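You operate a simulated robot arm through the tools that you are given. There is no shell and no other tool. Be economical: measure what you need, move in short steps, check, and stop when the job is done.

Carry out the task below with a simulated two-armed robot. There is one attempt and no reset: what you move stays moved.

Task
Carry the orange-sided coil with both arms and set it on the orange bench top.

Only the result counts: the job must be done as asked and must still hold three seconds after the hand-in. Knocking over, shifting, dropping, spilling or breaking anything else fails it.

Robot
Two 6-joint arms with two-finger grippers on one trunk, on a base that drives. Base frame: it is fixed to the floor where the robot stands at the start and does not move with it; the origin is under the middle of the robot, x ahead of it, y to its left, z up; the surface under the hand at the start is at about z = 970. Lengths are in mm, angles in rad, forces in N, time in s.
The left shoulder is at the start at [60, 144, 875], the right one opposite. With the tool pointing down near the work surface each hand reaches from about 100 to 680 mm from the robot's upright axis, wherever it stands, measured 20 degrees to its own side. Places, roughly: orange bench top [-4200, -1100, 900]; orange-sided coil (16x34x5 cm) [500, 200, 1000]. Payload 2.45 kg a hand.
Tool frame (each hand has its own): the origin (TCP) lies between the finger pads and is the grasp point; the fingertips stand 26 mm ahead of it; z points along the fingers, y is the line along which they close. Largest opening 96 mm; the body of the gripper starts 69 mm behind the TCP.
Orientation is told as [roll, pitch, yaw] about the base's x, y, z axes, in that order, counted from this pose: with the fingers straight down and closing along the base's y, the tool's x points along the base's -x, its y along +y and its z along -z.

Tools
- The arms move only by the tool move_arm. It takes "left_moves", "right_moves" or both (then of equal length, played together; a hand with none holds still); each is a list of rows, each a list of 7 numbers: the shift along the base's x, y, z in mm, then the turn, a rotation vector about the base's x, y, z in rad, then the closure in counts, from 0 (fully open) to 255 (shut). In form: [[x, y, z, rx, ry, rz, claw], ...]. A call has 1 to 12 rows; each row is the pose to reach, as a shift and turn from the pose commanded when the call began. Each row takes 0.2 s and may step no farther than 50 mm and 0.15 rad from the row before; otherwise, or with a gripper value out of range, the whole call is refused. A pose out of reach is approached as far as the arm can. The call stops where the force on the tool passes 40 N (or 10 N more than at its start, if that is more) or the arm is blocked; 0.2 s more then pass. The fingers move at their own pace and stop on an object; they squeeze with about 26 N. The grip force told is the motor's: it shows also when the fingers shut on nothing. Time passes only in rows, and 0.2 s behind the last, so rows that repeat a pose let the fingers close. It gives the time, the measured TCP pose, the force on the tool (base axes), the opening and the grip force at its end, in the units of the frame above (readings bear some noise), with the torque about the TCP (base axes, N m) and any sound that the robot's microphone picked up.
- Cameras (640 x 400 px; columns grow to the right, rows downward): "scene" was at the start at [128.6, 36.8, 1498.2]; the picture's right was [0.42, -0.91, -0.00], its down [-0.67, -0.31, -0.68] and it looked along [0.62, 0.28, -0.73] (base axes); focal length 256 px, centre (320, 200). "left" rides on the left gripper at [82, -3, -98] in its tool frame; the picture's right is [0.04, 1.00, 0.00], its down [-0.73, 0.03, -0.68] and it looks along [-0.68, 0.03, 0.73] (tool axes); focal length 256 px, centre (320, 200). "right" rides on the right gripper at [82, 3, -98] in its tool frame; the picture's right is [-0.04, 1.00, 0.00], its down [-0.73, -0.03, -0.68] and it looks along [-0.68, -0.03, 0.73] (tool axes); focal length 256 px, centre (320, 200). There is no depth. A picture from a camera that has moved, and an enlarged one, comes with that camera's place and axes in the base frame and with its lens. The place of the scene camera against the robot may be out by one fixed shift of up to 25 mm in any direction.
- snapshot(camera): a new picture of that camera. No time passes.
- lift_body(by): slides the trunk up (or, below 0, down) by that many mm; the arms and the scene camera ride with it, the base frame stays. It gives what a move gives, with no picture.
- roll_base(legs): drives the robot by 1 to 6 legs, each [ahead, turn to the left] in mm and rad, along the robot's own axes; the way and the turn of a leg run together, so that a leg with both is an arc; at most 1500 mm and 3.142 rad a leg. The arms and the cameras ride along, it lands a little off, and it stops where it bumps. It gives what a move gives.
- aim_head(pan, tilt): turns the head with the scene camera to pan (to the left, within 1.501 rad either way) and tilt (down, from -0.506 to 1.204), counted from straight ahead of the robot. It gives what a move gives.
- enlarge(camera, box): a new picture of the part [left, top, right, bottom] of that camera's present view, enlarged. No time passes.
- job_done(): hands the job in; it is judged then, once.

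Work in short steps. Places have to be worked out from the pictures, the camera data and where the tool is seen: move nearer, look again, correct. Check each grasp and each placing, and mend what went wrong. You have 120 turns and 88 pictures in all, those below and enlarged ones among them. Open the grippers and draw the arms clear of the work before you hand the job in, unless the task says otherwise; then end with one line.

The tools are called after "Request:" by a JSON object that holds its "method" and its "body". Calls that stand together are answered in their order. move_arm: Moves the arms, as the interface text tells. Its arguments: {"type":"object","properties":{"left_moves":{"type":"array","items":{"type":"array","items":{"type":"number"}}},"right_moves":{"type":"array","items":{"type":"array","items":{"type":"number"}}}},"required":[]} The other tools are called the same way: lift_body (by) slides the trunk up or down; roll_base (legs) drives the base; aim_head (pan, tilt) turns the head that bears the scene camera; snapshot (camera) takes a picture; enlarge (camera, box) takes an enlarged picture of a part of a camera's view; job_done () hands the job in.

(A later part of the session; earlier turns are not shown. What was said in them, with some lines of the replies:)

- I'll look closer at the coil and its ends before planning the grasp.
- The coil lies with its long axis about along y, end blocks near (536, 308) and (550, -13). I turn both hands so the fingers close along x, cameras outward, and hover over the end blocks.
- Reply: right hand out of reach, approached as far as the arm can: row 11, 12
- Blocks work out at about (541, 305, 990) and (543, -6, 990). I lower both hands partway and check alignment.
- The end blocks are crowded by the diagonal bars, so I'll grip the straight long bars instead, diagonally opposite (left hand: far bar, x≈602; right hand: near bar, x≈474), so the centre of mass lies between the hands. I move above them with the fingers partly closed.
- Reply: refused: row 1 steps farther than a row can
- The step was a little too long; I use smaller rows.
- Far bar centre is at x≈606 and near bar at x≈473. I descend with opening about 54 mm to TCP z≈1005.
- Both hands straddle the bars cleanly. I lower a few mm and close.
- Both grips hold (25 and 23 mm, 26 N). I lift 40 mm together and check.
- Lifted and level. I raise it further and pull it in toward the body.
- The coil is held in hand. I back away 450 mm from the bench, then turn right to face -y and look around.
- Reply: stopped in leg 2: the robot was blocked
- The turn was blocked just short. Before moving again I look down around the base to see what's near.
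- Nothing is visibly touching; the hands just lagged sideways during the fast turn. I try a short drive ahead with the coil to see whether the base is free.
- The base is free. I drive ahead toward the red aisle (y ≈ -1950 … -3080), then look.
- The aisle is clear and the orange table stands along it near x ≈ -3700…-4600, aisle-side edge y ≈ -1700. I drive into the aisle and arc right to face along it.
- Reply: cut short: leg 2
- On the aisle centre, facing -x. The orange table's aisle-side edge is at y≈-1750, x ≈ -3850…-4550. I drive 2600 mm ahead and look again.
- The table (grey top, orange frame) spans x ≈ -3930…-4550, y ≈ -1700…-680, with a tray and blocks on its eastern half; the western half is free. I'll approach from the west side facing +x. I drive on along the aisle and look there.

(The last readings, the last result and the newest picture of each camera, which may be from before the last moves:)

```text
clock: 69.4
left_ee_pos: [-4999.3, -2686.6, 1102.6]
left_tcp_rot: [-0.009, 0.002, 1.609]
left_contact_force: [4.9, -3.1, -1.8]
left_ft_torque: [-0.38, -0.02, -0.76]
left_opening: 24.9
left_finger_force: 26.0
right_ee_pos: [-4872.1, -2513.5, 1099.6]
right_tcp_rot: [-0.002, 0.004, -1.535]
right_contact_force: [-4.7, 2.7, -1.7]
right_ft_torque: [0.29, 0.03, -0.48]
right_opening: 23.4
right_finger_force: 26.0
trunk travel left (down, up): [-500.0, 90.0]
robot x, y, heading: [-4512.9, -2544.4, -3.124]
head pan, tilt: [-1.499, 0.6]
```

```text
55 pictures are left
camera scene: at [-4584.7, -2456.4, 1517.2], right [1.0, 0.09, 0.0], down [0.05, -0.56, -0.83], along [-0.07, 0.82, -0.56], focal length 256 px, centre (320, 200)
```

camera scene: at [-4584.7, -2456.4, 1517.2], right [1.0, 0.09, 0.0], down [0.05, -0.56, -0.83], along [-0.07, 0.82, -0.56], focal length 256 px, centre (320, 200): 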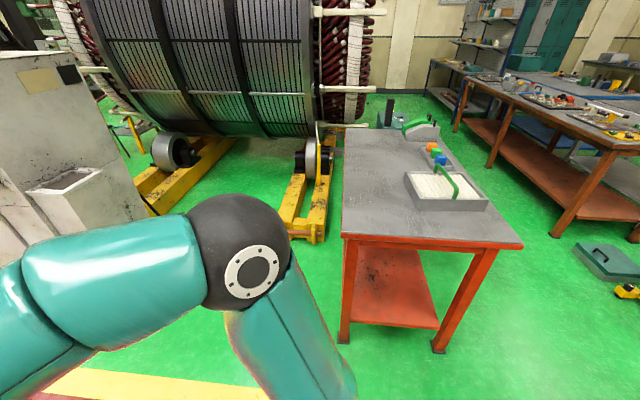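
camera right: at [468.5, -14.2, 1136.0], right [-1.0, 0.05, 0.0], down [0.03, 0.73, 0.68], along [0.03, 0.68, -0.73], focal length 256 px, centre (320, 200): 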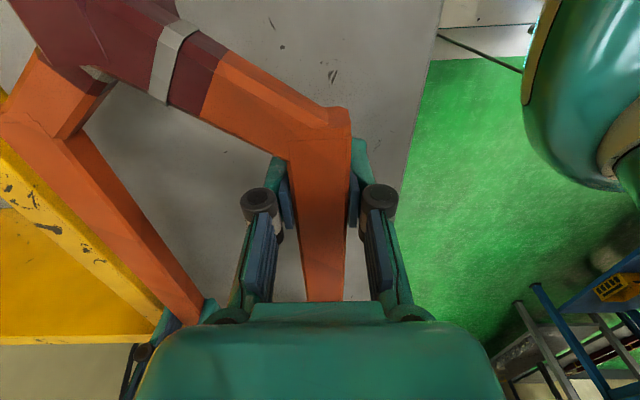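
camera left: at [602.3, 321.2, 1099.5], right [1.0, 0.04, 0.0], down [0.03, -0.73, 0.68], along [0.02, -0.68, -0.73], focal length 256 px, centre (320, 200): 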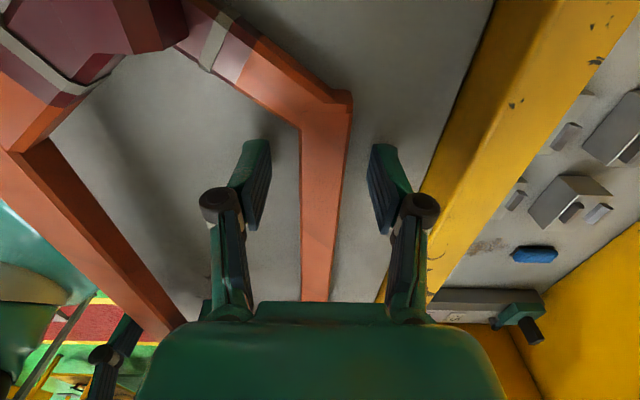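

The western strip of the top (x -4565…-4270) is free, and floor west of the table is clear. I go a bit further along the aisle and make a right-hand U-turn arc to face the table from the west.

Request:
{"method": "roll_base", "body": {"legs": [[560, -0.02], [430, -0.78], [430, -0.78]]}}

Request:
{"method": "aim_head", "body": {"pan": -0.6, "tilt": 0.6}}

Request:
{"method": "snapshot", "body": {"camera": "scene"}}

```text
clock: 76.3
left_ee_pos: [-5895.8, -1825.8, 1105.8]
left_tcp_rot: [-0.045, 0.023, 0.417]
left_contact_force: [5.5, -11.8, -5.5]
left_ft_torque: [2.5, 1.38, 0.1]
left_opening: 25.6
left_finger_force: 26.2
right_ee_pos: [-5683.5, -1869.7, 1100.2]
right_tcp_rot: [0.01, 0.007, -2.718]
right_contact_force: [4.7, -5.5, 0.4]
right_ft_torque: [-0.19, 0.34, 0.66]
right_opening: 23.8
right_finger_force: 25.7
trunk travel left (down, up): [-500.0, 90.0]
robot x, y, heading: [-5606.0, -2219.0, 1.941]
head pan, tilt: [-1.499, 0.6]
stopped in leg 3: the force on the tool passed its limit at 234 N (the readings are from after the stop); the commanded pose is now the measured one
```

```text
clock: 77.5
left_ee_pos: [-5896.3, -1826.8, 1105.9]
left_tcp_rot: [-0.046, 0.024, 0.417]
left_contact_force: [7.0, -14.2, -7.2]
left_ft_torque: [2.66, 1.56, 0.08]
left_opening: 25.6
left_finger_force: 25.7
right_ee_pos: [-5683.4, -1867.5, 1101.0]
right_tcp_rot: [0.008, 0.006, -2.721]
right_contact_force: [4.7, -6.9, -1.2]
right_ft_torque: [-0.13, 0.01, 0.74]
right_opening: 24.5
right_finger_force: 26.2
trunk travel left (down, up): [-500.0, 90.0]
robot x, y, heading: [-5605.2, -2219.5, 1.943]
head pan, tilt: [-0.6, 0.6]
```

```text
54 pictures are left
camera scene: at [-5608.4, -2079.6, 1517.5], right [0.97, -0.23, 0.0], down [-0.13, -0.55, -0.83], along [0.19, 0.8, -0.56], focal length 256 px, centre (320, 200)
```

scene: 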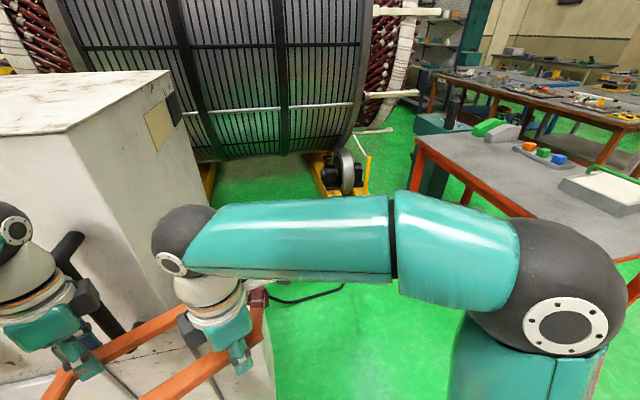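

The coil's left end touched the cabinet. I look at the contact before backing out.

Request:
{"method": "aim_head", "body": {"pan": 0.3, "tilt": 0.8}}

Request:
{"method": "snapshot", "body": {"camera": "scene"}}

Request:
{"method": "snapshot", "body": {"camera": "left"}}

```text
clock: 78.7
left_ee_pos: [-5894.4, -1827.5, 1105.6]
left_tcp_rot: [-0.046, 0.024, 0.416]
left_contact_force: [7.0, -16.5, -9.3]
left_ft_torque: [2.58, 1.79, -0.08]
left_opening: 25.6
left_finger_force: 26.1
right_ee_pos: [-5682.3, -1869.7, 1101.4]
right_tcp_rot: [0.006, 0.007, -2.72]
right_contact_force: [4.1, -7.0, -0.8]
right_ft_torque: [-0.01, -0.02, 0.58]
right_opening: 23.9
right_finger_force: 25.4
trunk travel left (down, up): [-500.0, 90.0]
robot x, y, heading: [-5606.0, -2217.3, 1.945]
head pan, tilt: [0.3, 0.799]
```

```text
53 pictures are left
camera scene: at [-5678.7, -2102.5, 1500.7], right [0.78, 0.62, 0.0], down [0.44, -0.56, -0.7], along [-0.43, 0.55, -0.71], focal length 256 px, centre (320, 200)
```

scene: 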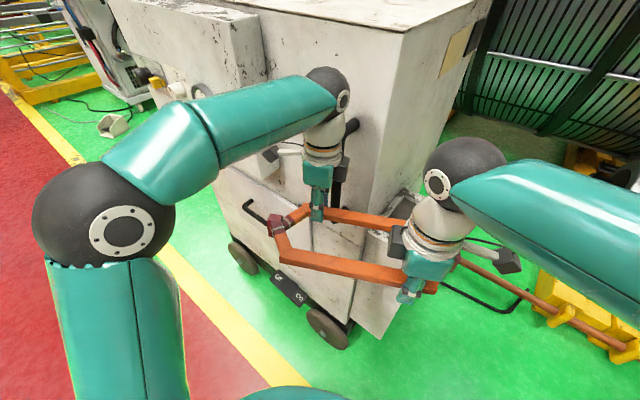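

```text
52 pictures are left
camera left: at [-5969.4, -1857.6, 1206.6], right [-0.44, 0.9, -0.04], down [0.66, 0.36, 0.66], along [0.61, 0.26, -0.75], focal length 256 px, centre (320, 200)
```

left: 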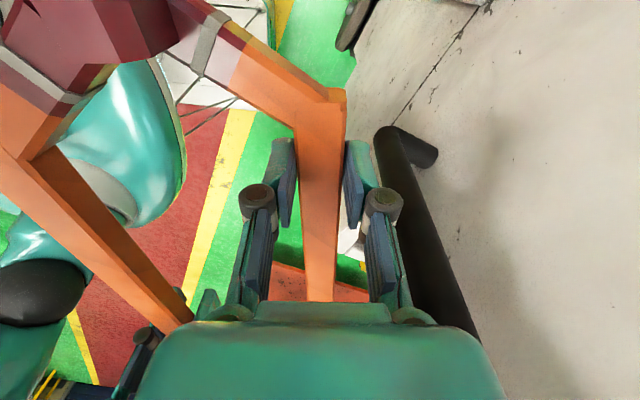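

The hand is pressed against the cabinet's handle; the cabinet wheel is where I measured it before (-6660, -1715), so it hasn't visibly moved. I back straight out.

Request:
{"method": "roll_base", "body": {"legs": [[-250, 0]]}}

Request:
{"method": "snapshot", "body": {"camera": "scene"}}

Request:
{"method": "snapshot", "body": {"camera": "left"}}

```text
clock: 80.6
left_ee_pos: [-5804.3, -2070.4, 1105.6]
left_tcp_rot: [-0.048, 0.025, 0.424]
left_contact_force: [-0.2, 5.2, -3.3]
left_ft_torque: [0.29, 0.12, 0.73]
left_opening: 25.6
left_finger_force: 26.4
right_ee_pos: [-5591.7, -2109.9, 1100.4]
right_tcp_rot: [0.007, 0.006, -2.714]
right_contact_force: [-0.4, -7.4, -0.6]
right_ft_torque: [-0.14, 0.22, 0.68]
right_opening: 23.9
right_finger_force: 26.3
trunk travel left (down, up): [-500.0, 90.0]
robot x, y, heading: [-5506.0, -2460.8, 1.952]
head pan, tilt: [0.3, 0.799]
```

```text
51 pictures are left
camera scene: at [-5586.0, -2342.9, 1500.4], right [0.78, 0.63, 0.0], down [0.45, -0.56, -0.7], along [-0.44, 0.54, -0.72], focal length 256 px, centre (320, 200)
```

scene: 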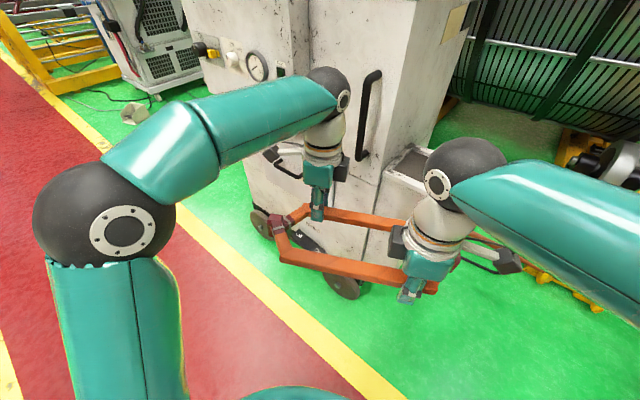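

```text
50 pictures are left
camera left: at [-5878.2, -2100.7, 1205.5], right [-0.45, 0.89, -0.05], down [0.66, 0.36, 0.66], along [0.6, 0.27, -0.75], focal length 256 px, centre (320, 200)
```

left: 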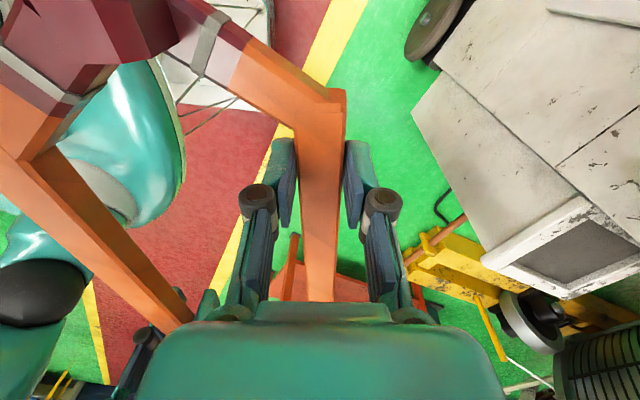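

Free again, and coil still gripped. I'll re-route with more clearance: back with a right turn, then drive NNE between cabinet and table.

Request:
{"method": "roll_base", "body": {"legs": [[-150, -0.7]]}}

Request:
{"method": "aim_head", "body": {"pan": 0.0, "tilt": 0.6}}

Request:
{"method": "snapshot", "body": {"camera": "scene"}}

```text
clock: 83.1
left_ee_pos: [-5475.9, -2120.3, 1105.4]
left_tcp_rot: [-0.047, 0.025, -0.281]
left_contact_force: [2.4, 6.9, -4.3]
left_ft_torque: [0.39, 0.21, 0.72]
left_opening: 26.0
left_finger_force: 25.9
right_ee_pos: [-5337.4, -2290.8, 1100.0]
right_tcp_rot: [0.011, 0.009, 2.864]
right_contact_force: [-1.6, -7.0, 0.3]
right_ft_torque: [0.05, 0.05, 0.69]
right_opening: 24.1
right_finger_force: 26.4
trunk travel left (down, up): [-500.0, 90.0]
robot x, y, heading: [-5526.1, -2602.4, 1.246]
head pan, tilt: [0.3, 0.799]
```

```text
clock: 83.9
left_ee_pos: [-5477.2, -2119.2, 1103.6]
left_tcp_rot: [-0.048, 0.023, -0.278]
left_contact_force: [2.2, 8.9, -4.1]
left_ft_torque: [0.3, -0.25, 0.83]
left_opening: 25.4
left_finger_force: 25.8
right_ee_pos: [-5341.0, -2288.8, 1100.5]
right_tcp_rot: [0.011, 0.01, 2.864]
right_contact_force: [-2.4, -8.8, 0.2]
right_ft_torque: [0.01, 0.43, 0.83]
right_opening: 23.9
right_finger_force: 25.8
trunk travel left (down, up): [-500.0, 90.0]
robot x, y, heading: [-5527.2, -2607.8, 1.245]
head pan, tilt: [0.0, 0.6]
```

```text
49 pictures are left
camera scene: at [-5485.2, -2461.2, 1517.0], right [0.95, -0.32, 0.0], down [-0.18, -0.54, -0.82], along [0.26, 0.78, -0.57], focal length 256 px, centre (320, 200)
```

scene: 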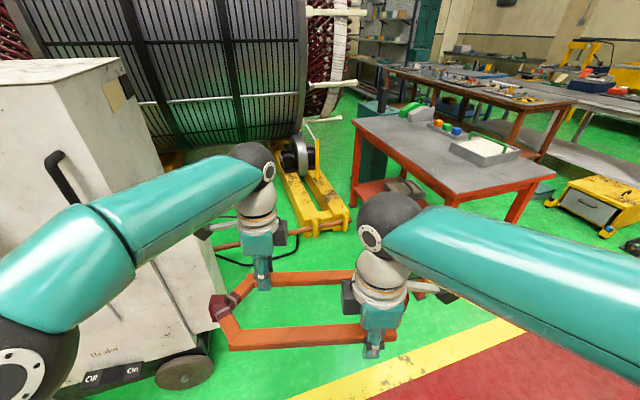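

Route ahead is clear between cabinet and table. I drive ahead 850 mm.

Request:
{"method": "roll_base", "body": {"legs": [[850, 0]]}}

Request:
{"method": "snapshot", "body": {"camera": "scene"}}

```text
clock: 88.6
left_ee_pos: [-5206.2, -1299.2, 1105.6]
left_tcp_rot: [-0.049, 0.026, -0.275]
left_contact_force: [-4.4, 14.3, -2.7]
left_ft_torque: [0.41, 0.13, 0.65]
left_opening: 25.5
left_finger_force: 25.7
right_ee_pos: [-5069.5, -1469.1, 1099.8]
right_tcp_rot: [0.011, 0.007, 2.871]
right_contact_force: [4.4, -13.7, 0.2]
right_ft_torque: [-0.08, 0.13, 0.68]
right_opening: 23.9
right_finger_force: 25.9
trunk travel left (down, up): [-500.0, 90.0]
robot x, y, heading: [-5256.8, -1788.2, 1.252]
head pan, tilt: [0.0, 0.6]
```

```text
48 pictures are left
camera scene: at [-5212.3, -1642.0, 1517.0], right [0.95, -0.31, 0.0], down [-0.18, -0.54, -0.82], along [0.26, 0.78, -0.57], focal length 256 px, centre (320, 200)
```

scene: 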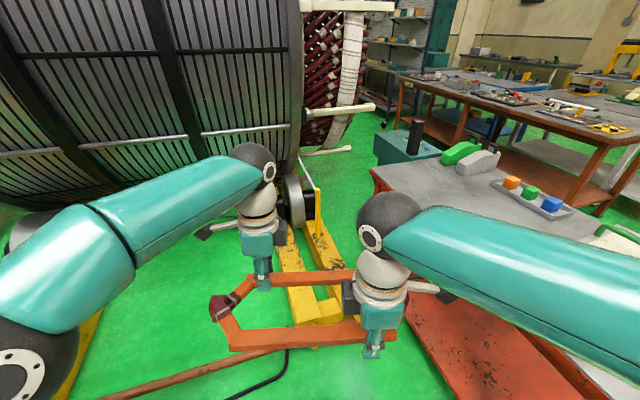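

The motor is well away (y≈+300). I arc right to face the table from the west.

Request:
{"method": "roll_base", "body": {"legs": [[340, -1.25]]}}

Request:
{"method": "aim_head", "body": {"pan": 0.0, "tilt": 0.75}}

Request:
{"method": "snapshot", "body": {"camera": "scene"}}

```text
clock: 92.4
left_ee_pos: [-4518.1, -1485.8, 1105.8]
left_tcp_rot: [-0.046, 0.026, -1.52]
left_contact_force: [7.6, 1.1, -1.7]
left_ft_torque: [-0.19, -0.21, 0.57]
left_opening: 25.4
left_finger_force: 25.6
right_ee_pos: [-4633.8, -1670.3, 1100.4]
right_tcp_rot: [0.01, 0.007, 1.625]
right_contact_force: [-7.9, -2.9, -2.4]
right_ft_torque: [0.26, 0.23, 0.54]
right_opening: 23.9
right_finger_force: 25.9
trunk travel left (down, up): [-500.0, 90.0]
robot x, y, heading: [-4997.4, -1549.8, 0.02]
head pan, tilt: [0.0, 0.6]
cut short: leg 1
```

```text
clock: 93.1
left_ee_pos: [-4518.7, -1483.0, 1106.1]
left_tcp_rot: [-0.043, 0.023, -1.519]
left_contact_force: [10.0, 1.2, -4.0]
left_ft_torque: [0.17, -0.43, 0.75]
left_opening: 25.2
left_finger_force: 25.1
right_ee_pos: [-4636.7, -1668.8, 1101.1]
right_tcp_rot: [0.015, 0.01, 1.627]
right_contact_force: [-8.5, -1.4, -0.2]
right_ft_torque: [0.14, 0.15, 0.73]
right_opening: 23.7
right_finger_force: 25.9
trunk travel left (down, up): [-500.0, 90.0]
robot x, y, heading: [-4995.3, -1555.8, 0.019]
head pan, tilt: [0.0, 0.75]
```

```text
47 pictures are left
camera scene: at [-4855.9, -1546.6, 1504.3], right [0.02, -1.0, 0.0], down [-0.68, -0.01, -0.73], along [0.73, 0.01, -0.68], focal length 256 px, centre (320, 200)
```

scene: 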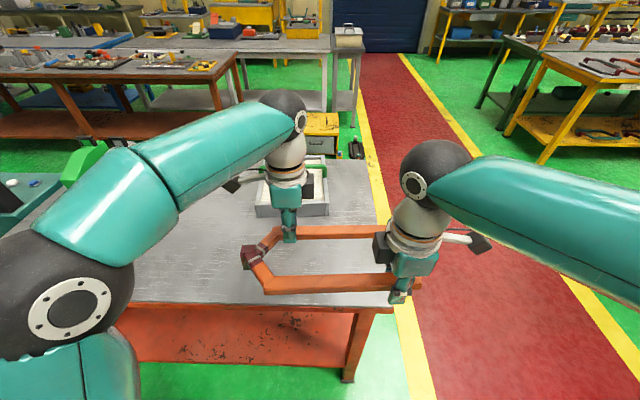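

Facing the table. Coil centre is ≈(-4577, -1577); target ≈(-4440, -1477) on the free western strip. I move both hands ahead 137 mm and left 100 mm at this height.

Request:
{"method": "move_arm", "body": {"left_moves": [[17, 12, 0, 0, 0, 0, 255], [34, 25, 0, 0, 0, 0, 255], [51, 37, 0, 0, 0, 0, 255], [68, 50, 0, 0, 0, 0, 255], [85, 62, 0, 0, 0, 0, 255], [102, 75, 0, 0, 0, 0, 255], [119, 87, 0, 0, 0, 0, 255], [137, 100, 0, 0, 0, 0, 255], [137, 100, 0, 0, 0, 0, 255]], "right_moves": [[17, 12, 0, 0, 0, 0, 255], [34, 25, 0, 0, 0, 0, 255], [51, 37, 0, 0, 0, 0, 255], [68, 50, 0, 0, 0, 0, 255], [85, 62, 0, 0, 0, 0, 255], [102, 75, 0, 0, 0, 0, 255], [119, 87, 0, 0, 0, 0, 255], [137, 100, 0, 0, 0, 0, 255], [137, 100, 0, 0, 0, 0, 255]]}}

Request:
{"method": "snapshot", "body": {"camera": "scene"}}

Request:
{"method": "snapshot", "body": {"camera": "left"}}

Request:
{"method": "snapshot", "body": {"camera": "right"}}

```text
clock: 95.1
left_ee_pos: [-4400.4, -1383.4, 1097.5]
left_tcp_rot: [-0.042, 0.03, -1.517]
left_contact_force: [21.0, 23.4, -3.4]
left_ft_torque: [0.42, -0.29, 0.81]
left_opening: 27.8
left_finger_force: 25.9
left hand out of reach, approached as far as the arm can: row 7, 8, 9
right_ee_pos: [-4497.5, -1572.7, 1100.8]
right_tcp_rot: [0.018, 0.013, 1.624]
right_contact_force: [-21.4, -23.2, 1.1]
right_ft_torque: [-0.06, 0.15, 0.86]
right_opening: 26.9
right_finger_force: 26.0
trunk travel left (down, up): [-500.0, 90.0]
robot x, y, heading: [-4996.8, -1551.1, 0.021]
head pan, tilt: [0.0, 0.75]
```

```text
46 pictures are left
camera scene: at [-4855.6, -1547.6, 1504.2], right [0.02, -1.0, 0.0], down [-0.68, -0.01, -0.73], along [0.73, 0.01, -0.68], focal length 256 px, centre (320, 200)
```

scene: 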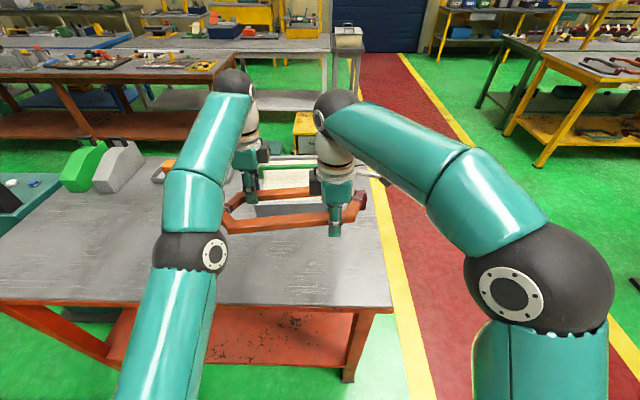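

```text
45 pictures are left
camera left: at [-4403.7, -1305.2, 1198.0], right [0.99, 0.1, -0.04], down [0.1, -0.75, 0.65], along [0.03, -0.66, -0.75], focal length 256 px, centre (320, 200)
```

left: 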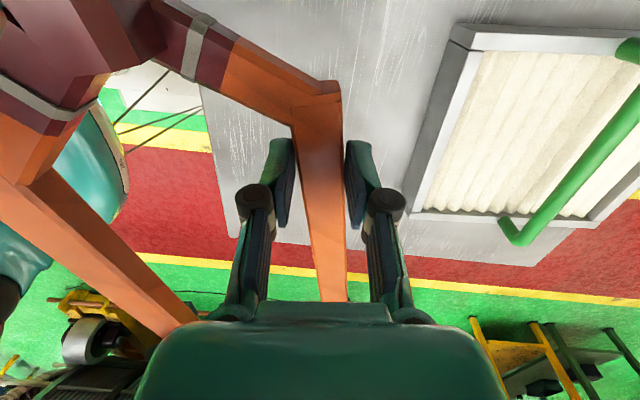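

```text
44 pictures are left
camera right: at [-4495.1, -1653.0, 1201.2], right [-1.0, -0.01, 0.02], down [0.0, 0.74, 0.67], along [-0.02, 0.67, -0.74], focal length 256 px, centre (320, 200)
```

right: 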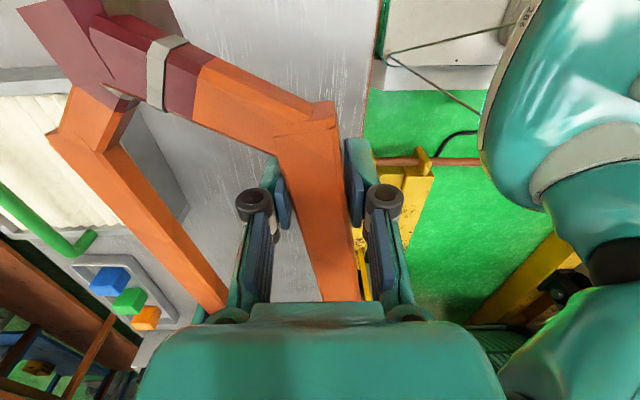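

The left arm hit its reach limit at this height, straining the coil; I relieve with the right hand, then lower both ~90 mm (reach improves lower).

Request:
{"method": "move_arm", "body": {"left_moves": [[0, 0, 0, 0, 0, 0, 255], [0, 0, -15, 0, 0, 0, 255], [0, 0, -30, 0, 0, 0, 255], [0, 0, -45, 0, 0, 0, 255], [0, 0, -60, 0, 0, 0, 255], [0, 0, -75, 0, 0, 0, 255], [0, 0, -90, 0, 0, 0, 255]], "right_moves": [[-18, 3, 0, 0, 0, 0, 255], [-18, 3, -15, 0, 0, 0, 255], [-18, 3, -30, 0, 0, 0, 255], [-18, 3, -45, 0, 0, 0, 255], [-18, 3, -60, 0, 0, 0, 255], [-18, 3, -75, 0, 0, 0, 255], [-18, 3, -90, 0, 0, 0, 255]]}}

Request:
{"method": "snapshot", "body": {"camera": "scene"}}

Request:
{"method": "snapshot", "body": {"camera": "left"}}

```text
clock: 96.7
left_ee_pos: [-4399.6, -1386.9, 1006.9]
left_tcp_rot: [-0.051, 0.021, -1.52]
left_contact_force: [-4.3, -18.6, 1.7]
left_ft_torque: [-0.5, 0.08, 0.72]
left_opening: 25.7
left_finger_force: 26.8
right_ee_pos: [-4513.3, -1564.8, 1010.9]
right_tcp_rot: [0.01, 0.008, 1.624]
right_contact_force: [3.5, 18.6, -5.5]
right_ft_torque: [-0.18, 0.36, 0.69]
right_opening: 25.0
right_finger_force: 26.0
trunk travel left (down, up): [-500.0, 90.0]
robot x, y, heading: [-4992.0, -1556.2, 0.026]
head pan, tilt: [0.0, 0.75]
```

```text
43 pictures are left
camera scene: at [-4854.7, -1547.3, 1504.1], right [0.02, -1.0, 0.0], down [-0.68, -0.01, -0.73], along [0.73, 0.01, -0.68], focal length 256 px, centre (320, 200)
```

scene: 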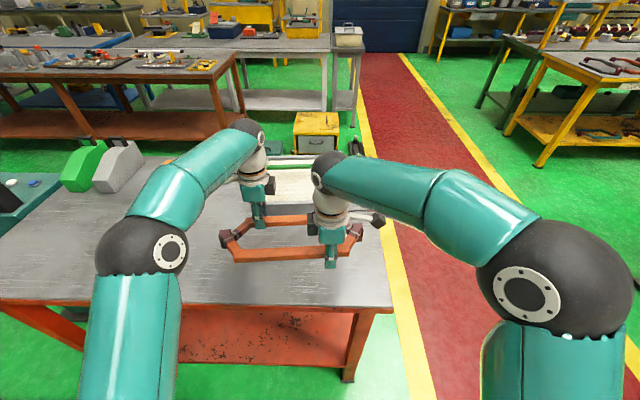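

```text
42 pictures are left
camera left: at [-4403.3, -1307.8, 1106.7], right [0.99, 0.09, -0.05], down [0.1, -0.74, 0.66], along [0.03, -0.66, -0.75], focal length 256 px, centre (320, 200)
```

left: 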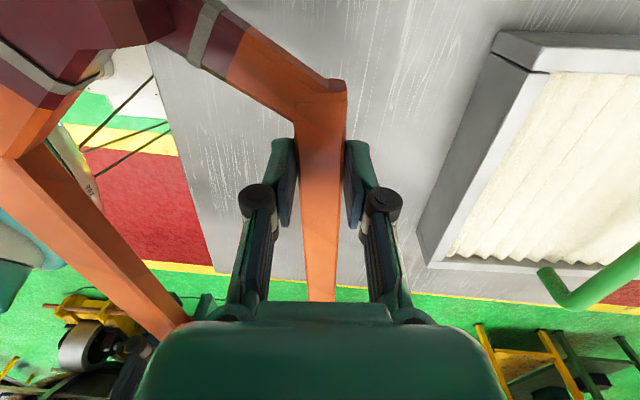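

Tray and edges are clear. I ease the sideways strain, shift 28 mm further onto the top, and lower a further 40 mm.

Request:
{"method": "move_arm", "body": {"left_moves": [[0, 3, 0, 0, 0, 0, 255], [10, 3, 0, 0, 0, 0, 255], [20, 3, 0, 0, 0, 0, 255], [28, 3, 0, 0, 0, 0, 255], [28, 3, -10, 0, 0, 0, 255], [28, 3, -20, 0, 0, 0, 255], [28, 3, -30, 0, 0, 0, 255], [28, 3, -40, 0, 0, 0, 255]], "right_moves": [[0, -4, 0, 0, 0, 0, 255], [10, -4, 0, 0, 0, 0, 255], [20, -4, 0, 0, 0, 0, 255], [28, -4, 0, 0, 0, 0, 255], [28, -4, -10, 0, 0, 0, 255], [28, -4, -20, 0, 0, 0, 255], [28, -4, -32, 0, 0, 0, 255], [28, -4, -44, 0, 0, 0, 255]]}}

Request:
{"method": "snapshot", "body": {"camera": "left"}}

Request:
{"method": "snapshot", "body": {"camera": "right"}}

```text
clock: 98.5
left_ee_pos: [-4370.8, -1382.3, 968.0]
left_tcp_rot: [-0.051, 0.023, -1.52]
left_contact_force: [-1.5, -14.5, -3.4]
left_ft_torque: [0.11, -0.15, 0.68]
left_opening: 25.1
left_finger_force: 25.9
right_ee_pos: [-4487.8, -1573.6, 967.0]
right_tcp_rot: [0.011, 0.008, 1.624]
right_contact_force: [1.6, 14.1, -0.2]
right_ft_torque: [0.25, -0.09, 0.68]
right_opening: 23.8
right_finger_force: 26.2
trunk travel left (down, up): [-500.0, 90.0]
robot x, y, heading: [-4994.5, -1547.1, 0.02]
head pan, tilt: [0.0, 0.75]
```

```text
41 pictures are left
camera left: at [-4373.2, -1303.7, 1068.2], right [0.99, 0.09, -0.05], down [0.1, -0.74, 0.66], along [0.03, -0.66, -0.75], focal length 256 px, centre (320, 200)
```

left: 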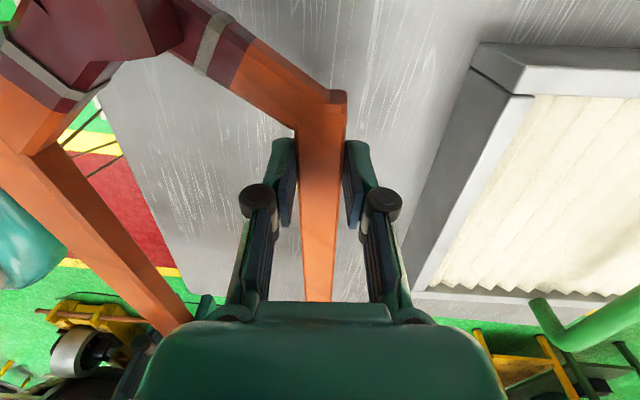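

```text
40 pictures are left
camera right: at [-4486.1, -1653.9, 1065.6], right [-1.0, -0.01, 0.01], down [0.0, 0.74, 0.67], along [-0.02, 0.67, -0.74], focal length 256 px, centre (320, 200)
```

right: 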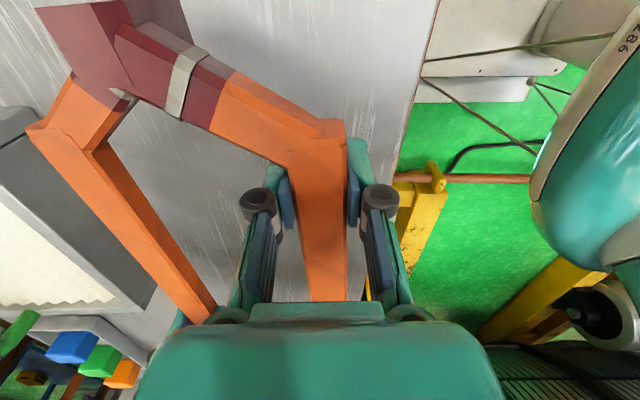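

Placement position is good. I lower in 5 mm steps toward contact.

Request:
{"method": "move_arm", "body": {"left_moves": [[0, 0, -5, 0, 0, 0, 255], [0, 0, -10, 0, 0, 0, 255], [0, 0, -15, 0, 0, 0, 255], [0, 0, -20, 0, 0, 0, 255], [0, 0, -25, 0, 0, 0, 255], [0, 0, -30, 0, 0, 0, 255]], "right_moves": [[0, 0, -5, 0, 0, 0, 255], [0, 0, -10, 0, 0, 0, 255], [0, 0, -15, 0, 0, 0, 255], [0, 0, -20, 0, 0, 0, 255], [0, 0, -25, 0, 0, 0, 255], [0, 0, -30, 0, 0, 0, 255]]}}

Request:
{"method": "snapshot", "body": {"camera": "right"}}

```text
clock: 99.9
left_ee_pos: [-4370.0, -1382.1, 937.2]
left_tcp_rot: [-0.048, 0.025, -1.519]
left_contact_force: [4.2, -5.8, -4.0]
left_ft_torque: [-0.21, -0.27, 0.69]
left_opening: 25.0
left_finger_force: 26.1
right_ee_pos: [-4488.6, -1572.3, 936.8]
right_tcp_rot: [0.014, 0.008, 1.624]
right_contact_force: [-3.2, 6.5, -0.3]
right_ft_torque: [0.49, 0.03, 0.71]
right_opening: 23.8
right_finger_force: 25.6
trunk travel left (down, up): [-500.0, 90.0]
robot x, y, heading: [-4995.3, -1553.6, 0.015]
head pan, tilt: [0.0, 0.75]
```

```text
39 pictures are left
camera right: at [-4486.3, -1652.9, 1036.1], right [-1.0, -0.01, 0.01], down [0.0, 0.74, 0.67], along [-0.02, 0.67, -0.74], focal length 256 px, centre (320, 200)
```

right: 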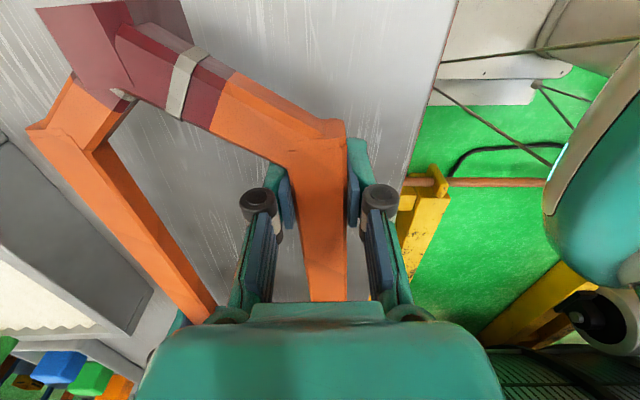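

No contact yet; I keep lowering in 4 mm rows.

Request:
{"method": "move_arm", "body": {"left_moves": [[0, 0, -4, 0, 0, 0, 255], [0, 0, -8, 0, 0, 0, 255], [0, 0, -12, 0, 0, 0, 255], [0, 0, -16, 0, 0, 0, 255], [0, 0, -20, 0, 0, 0, 255], [0, 0, -24, 0, 0, 0, 255]], "right_moves": [[0, 0, -4, 0, 0, 0, 255], [0, 0, -8, 0, 0, 0, 255], [0, 0, -12, 0, 0, 0, 255], [0, 0, -16, 0, 0, 0, 255], [0, 0, -20, 0, 0, 0, 255], [0, 0, -24, 0, 0, 0, 255]]}}

Request:
{"method": "snapshot", "body": {"camera": "left"}}

```text
clock: 101.3
left_ee_pos: [-4371.6, -1382.7, 913.7]
left_tcp_rot: [-0.044, 0.025, -1.518]
left_contact_force: [15.5, 10.5, -6.2]
left_ft_torque: [0.77, -0.42, 0.74]
left_opening: 25.3
left_finger_force: 26.0
right_ee_pos: [-4488.7, -1572.3, 913.1]
right_tcp_rot: [0.015, 0.012, 1.624]
right_contact_force: [-15.0, -10.6, 2.6]
right_ft_torque: [-0.02, -0.09, 0.85]
right_opening: 23.7
right_finger_force: 25.9
trunk travel left (down, up): [-500.0, 90.0]
robot x, y, heading: [-4995.6, -1552.9, 0.018]
head pan, tilt: [0.0, 0.75]
```

```text
38 pictures are left
camera left: at [-4374.5, -1302.8, 1014.0], right [0.99, 0.09, -0.04], down [0.1, -0.75, 0.66], along [0.03, -0.66, -0.75], focal length 256 px, centre (320, 200)
```

left: 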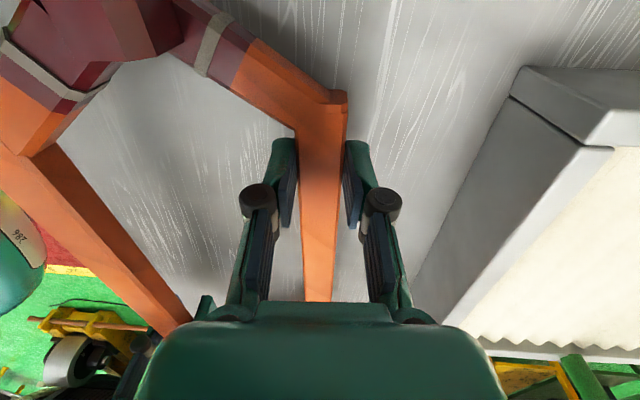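

Shadows show it's close. I continue in 3 mm rows.

Request:
{"method": "move_arm", "body": {"left_moves": [[0, 0, -3, 0, 0, 0, 255], [0, 0, -6, 0, 0, 0, 255], [0, 0, -9, 0, 0, 0, 255], [0, 0, -12, 0, 0, 0, 255]], "right_moves": [[0, 0, -3, 0, 0, 0, 255], [0, 0, -6, 0, 0, 0, 255], [0, 0, -9, 0, 0, 0, 255], [0, 0, -12, 0, 0, 0, 255]]}}

Request:
{"method": "snapshot", "body": {"camera": "left"}}

```text
clock: 102.3
left_ee_pos: [-4371.6, -1381.5, 901.6]
left_tcp_rot: [-0.045, 0.027, -1.52]
left_contact_force: [14.4, 12.7, -3.7]
left_ft_torque: [0.42, -0.27, 0.67]
left_opening: 25.3
left_finger_force: 25.5
right_ee_pos: [-4491.0, -1571.2, 899.9]
right_tcp_rot: [0.017, 0.013, 1.626]
right_contact_force: [-14.7, -11.9, -0.4]
right_ft_torque: [-0.13, 0.09, 0.69]
right_opening: 23.6
right_finger_force: 26.4
trunk travel left (down, up): [-500.0, 90.0]
robot x, y, heading: [-4994.1, -1550.7, 0.02]
head pan, tilt: [0.0, 0.75]
```

```text
37 pictures are left
camera left: at [-4374.3, -1303.3, 1002.0], right [0.99, 0.09, -0.04], down [0.1, -0.75, 0.66], along [0.03, -0.66, -0.75], focal length 256 px, centre (320, 200)
```

left: 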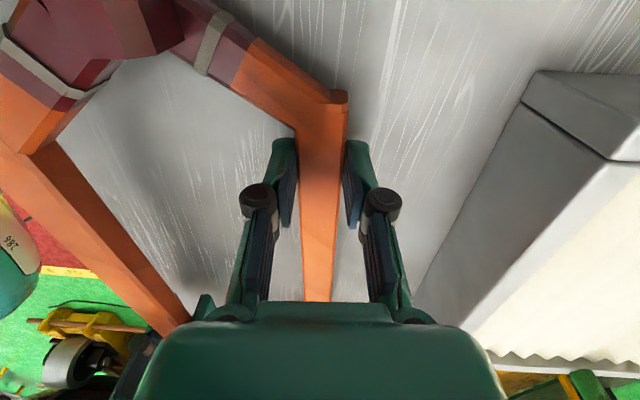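

Still no vertical contact; I continue down in 3 mm rows, watching the vertical force.

Request:
{"method": "move_arm", "body": {"left_moves": [[0, 0, -3, 0, 0, 0, 255], [0, 0, -6, 0, 0, 0, 255], [0, 0, -9, 0, 0, 0, 255], [0, 0, -12, 0, 0, 0, 255]], "right_moves": [[0, 0, -3, 0, 0, 0, 255], [0, 0, -6, 0, 0, 0, 255], [0, 0, -9, 0, 0, 0, 255], [0, 0, -12, 0, 0, 0, 255]]}}

Request:
{"method": "enlarge", "body": {"camera": "scene", "box": [180, 160, 420, 310]}}

```text
clock: 103.3
left_ee_pos: [-4372.5, -1382.4, 892.4]
left_tcp_rot: [-0.041, 0.022, -1.521]
left_contact_force: [14.2, 5.3, 4.1]
left_ft_torque: [0.07, -0.43, 0.63]
left_opening: 25.4
left_finger_force: 26.0
right_ee_pos: [-4489.6, -1570.7, 892.5]
right_tcp_rot: [0.009, 0.009, 1.626]
right_contact_force: [-19.0, -1.0, 18.9]
right_ft_torque: [-0.02, -0.05, 0.63]
right_opening: 24.2
right_finger_force: 25.6
trunk travel left (down, up): [-500.0, 90.0]
robot x, y, heading: [-4997.7, -1552.5, 0.019]
head pan, tilt: [0.0, 0.75]
```

```text
2.67 times, centred on (300, 235) of scene
camera zoom: at [-4858.6, -1546.9, 1505.0], right [0.02, -1.0, 0.0], down [-0.68, -0.01, -0.73], along [0.73, 0.01, -0.68], focal length 682 px, centre (373, 107)
```

zoom: 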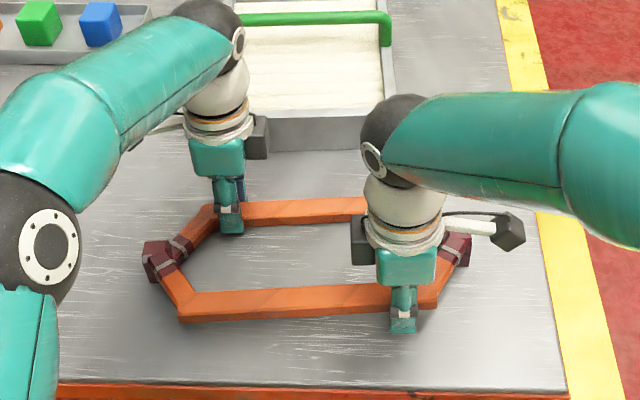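

Contact made (right Fz ≈ 19 N, left beginning), well inside the table edges. I set the left down another 1.5 mm and open both hands moderately.

Request:
{"method": "move_arm", "body": {"left_moves": [[0, 0, -2, 0, 0, 0, 255], [0, 0, -2, 0, 0, 0, 200], [0, 0, -1, 0, 0, 0, 120], [0, 0, -1, 0, 0, 0, 100], [0, 0, 0, 0, 0, 0, 100]], "right_moves": [[0, 0, 0, 0, 0, 0, 255], [0, 0, 1, 0, 0, 0, 200], [0, 0, 2, 0, 0, 0, 120], [0, 0, 2, 0, 0, 0, 100], [0, 0, 2, 0, 0, 0, 100]]}}

Request:
{"method": "snapshot", "body": {"camera": "left"}}

Request:
{"method": "snapshot", "body": {"camera": "right"}}

```text
clock: 104.5
left_ee_pos: [-4371.9, -1383.5, 890.1]
left_tcp_rot: [-0.05, 0.023, -1.521]
left_contact_force: [0.0, 0.0, -0.7]
left_ft_torque: [-0.02, -0.01, 0.01]
left_opening: 58.4
left_finger_force: 0.0
right_ee_pos: [-4487.7, -1571.6, 890.7]
right_tcp_rot: [0.011, 0.007, 1.624]
right_contact_force: [-0.4, 0.3, -0.4]
right_ft_torque: [-0.04, 0.02, 0.0]
right_opening: 58.6
right_finger_force: 0.0
trunk travel left (down, up): [-500.0, 90.0]
robot x, y, heading: [-4996.3, -1551.6, 0.017]
head pan, tilt: [0.0, 0.75]
```

```text
35 pictures are left
camera left: at [-4374.8, -1303.1, 989.0], right [0.99, 0.09, -0.05], down [0.1, -0.75, 0.66], along [0.03, -0.66, -0.75], focal length 256 px, centre (320, 200)
```

left: 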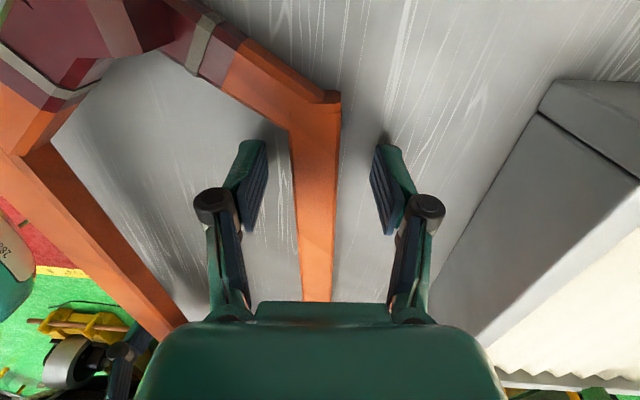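

```text
34 pictures are left
camera right: at [-4486.5, -1652.5, 989.9], right [-1.0, -0.01, 0.01], down [0.0, 0.74, 0.67], along [-0.02, 0.67, -0.74], focal length 256 px, centre (320, 200)
```

right: 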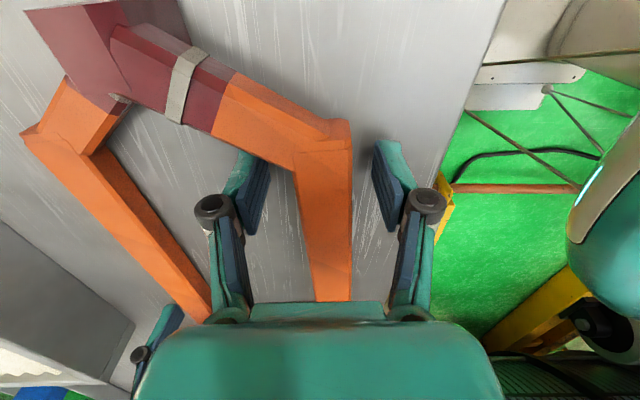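

Both hands are clear of the bars and the coil lies flat. I raise straight up 160 mm, then draw back.

Request:
{"method": "move_arm", "body": {"left_moves": [[0, 0, 10, 0, 0, 0, 100], [0, 0, 30, 0, 0, 0, 100], [0, 0, 60, 0, 0, 0, 100], [0, 0, 90, 0, 0, 0, 100], [-10, 0, 120, 0, 0, 0, 100], [-40, 10, 150, 0, 0, 0, 100], [-80, 20, 170, 0, 0, 0, 100], [-120, 30, 180, 0, 0, 0, 50], [-160, 40, 190, 0, 0, 0, 0]], "right_moves": [[0, 0, 10, 0, 0, 0, 100], [0, 0, 30, 0, 0, 0, 100], [0, 0, 60, 0, 0, 0, 100], [0, 0, 90, 0, 0, 0, 100], [-10, -10, 120, 0, 0, 0, 100], [-30, -30, 150, 0, 0, 0, 100], [-60, -50, 170, 0, 0, 0, 100], [-80, -70, 180, 0, 0, 0, 50], [-100, -90, 190, 0, 0, 0, 0]]}}

Request:
{"method": "snapshot", "body": {"camera": "scene"}}

```text
clock: 106.5
left_ee_pos: [-4535.1, -1341.4, 1079.8]
left_tcp_rot: [-0.044, 0.024, -1.52]
left_contact_force: [-0.2, -0.5, -0.5]
left_ft_torque: [0.02, -0.02, -0.01]
left_opening: 95.9
left_finger_force: 0.1
right_ee_pos: [-4590.9, -1662.9, 1080.8]
right_tcp_rot: [0.008, 0.008, 1.624]
right_contact_force: [-0.4, 0.6, -0.7]
right_ft_torque: [0.0, -0.05, 0.0]
right_opening: 95.9
right_finger_force: 0.1
trunk travel left (down, up): [-500.0, 90.0]
robot x, y, heading: [-4996.6, -1555.1, 0.02]
head pan, tilt: [0.0, 0.75]
```

```text
33 pictures are left
camera scene: at [-4858.4, -1547.8, 1504.5], right [0.02, -1.0, 0.0], down [-0.68, -0.01, -0.73], along [0.73, 0.01, -0.68], focal length 256 px, centre (320, 200)
```

scene: 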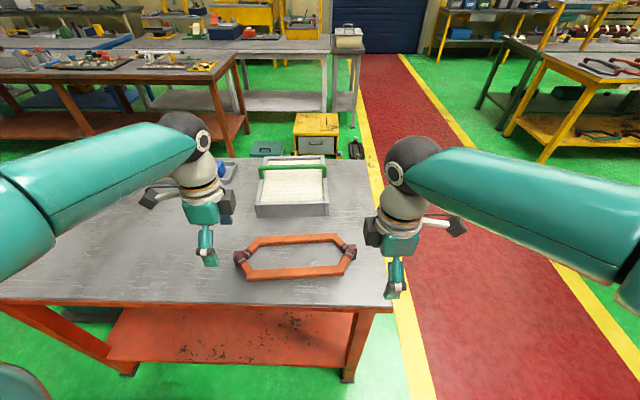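

The coil lies flat, fully on the orange bench top, clear of the tray. The grippers are open and the arms drawn clear, so I hand in.

Request:
{"method": "job_done", "body": {}}

```text
The job is handed in.
```

I carried the orange-sided coil over with both arms and set it on the orange bench top. It lies flat, well inside the edges and clear of the tray. On the way, the left hand hit the handle of the wheeled white cabinet near that bench, with a peak force of 234 N. The cabinet showed no visible shift, but my position estimates are only good to about 50 mm, so a small one can't be ruled out.
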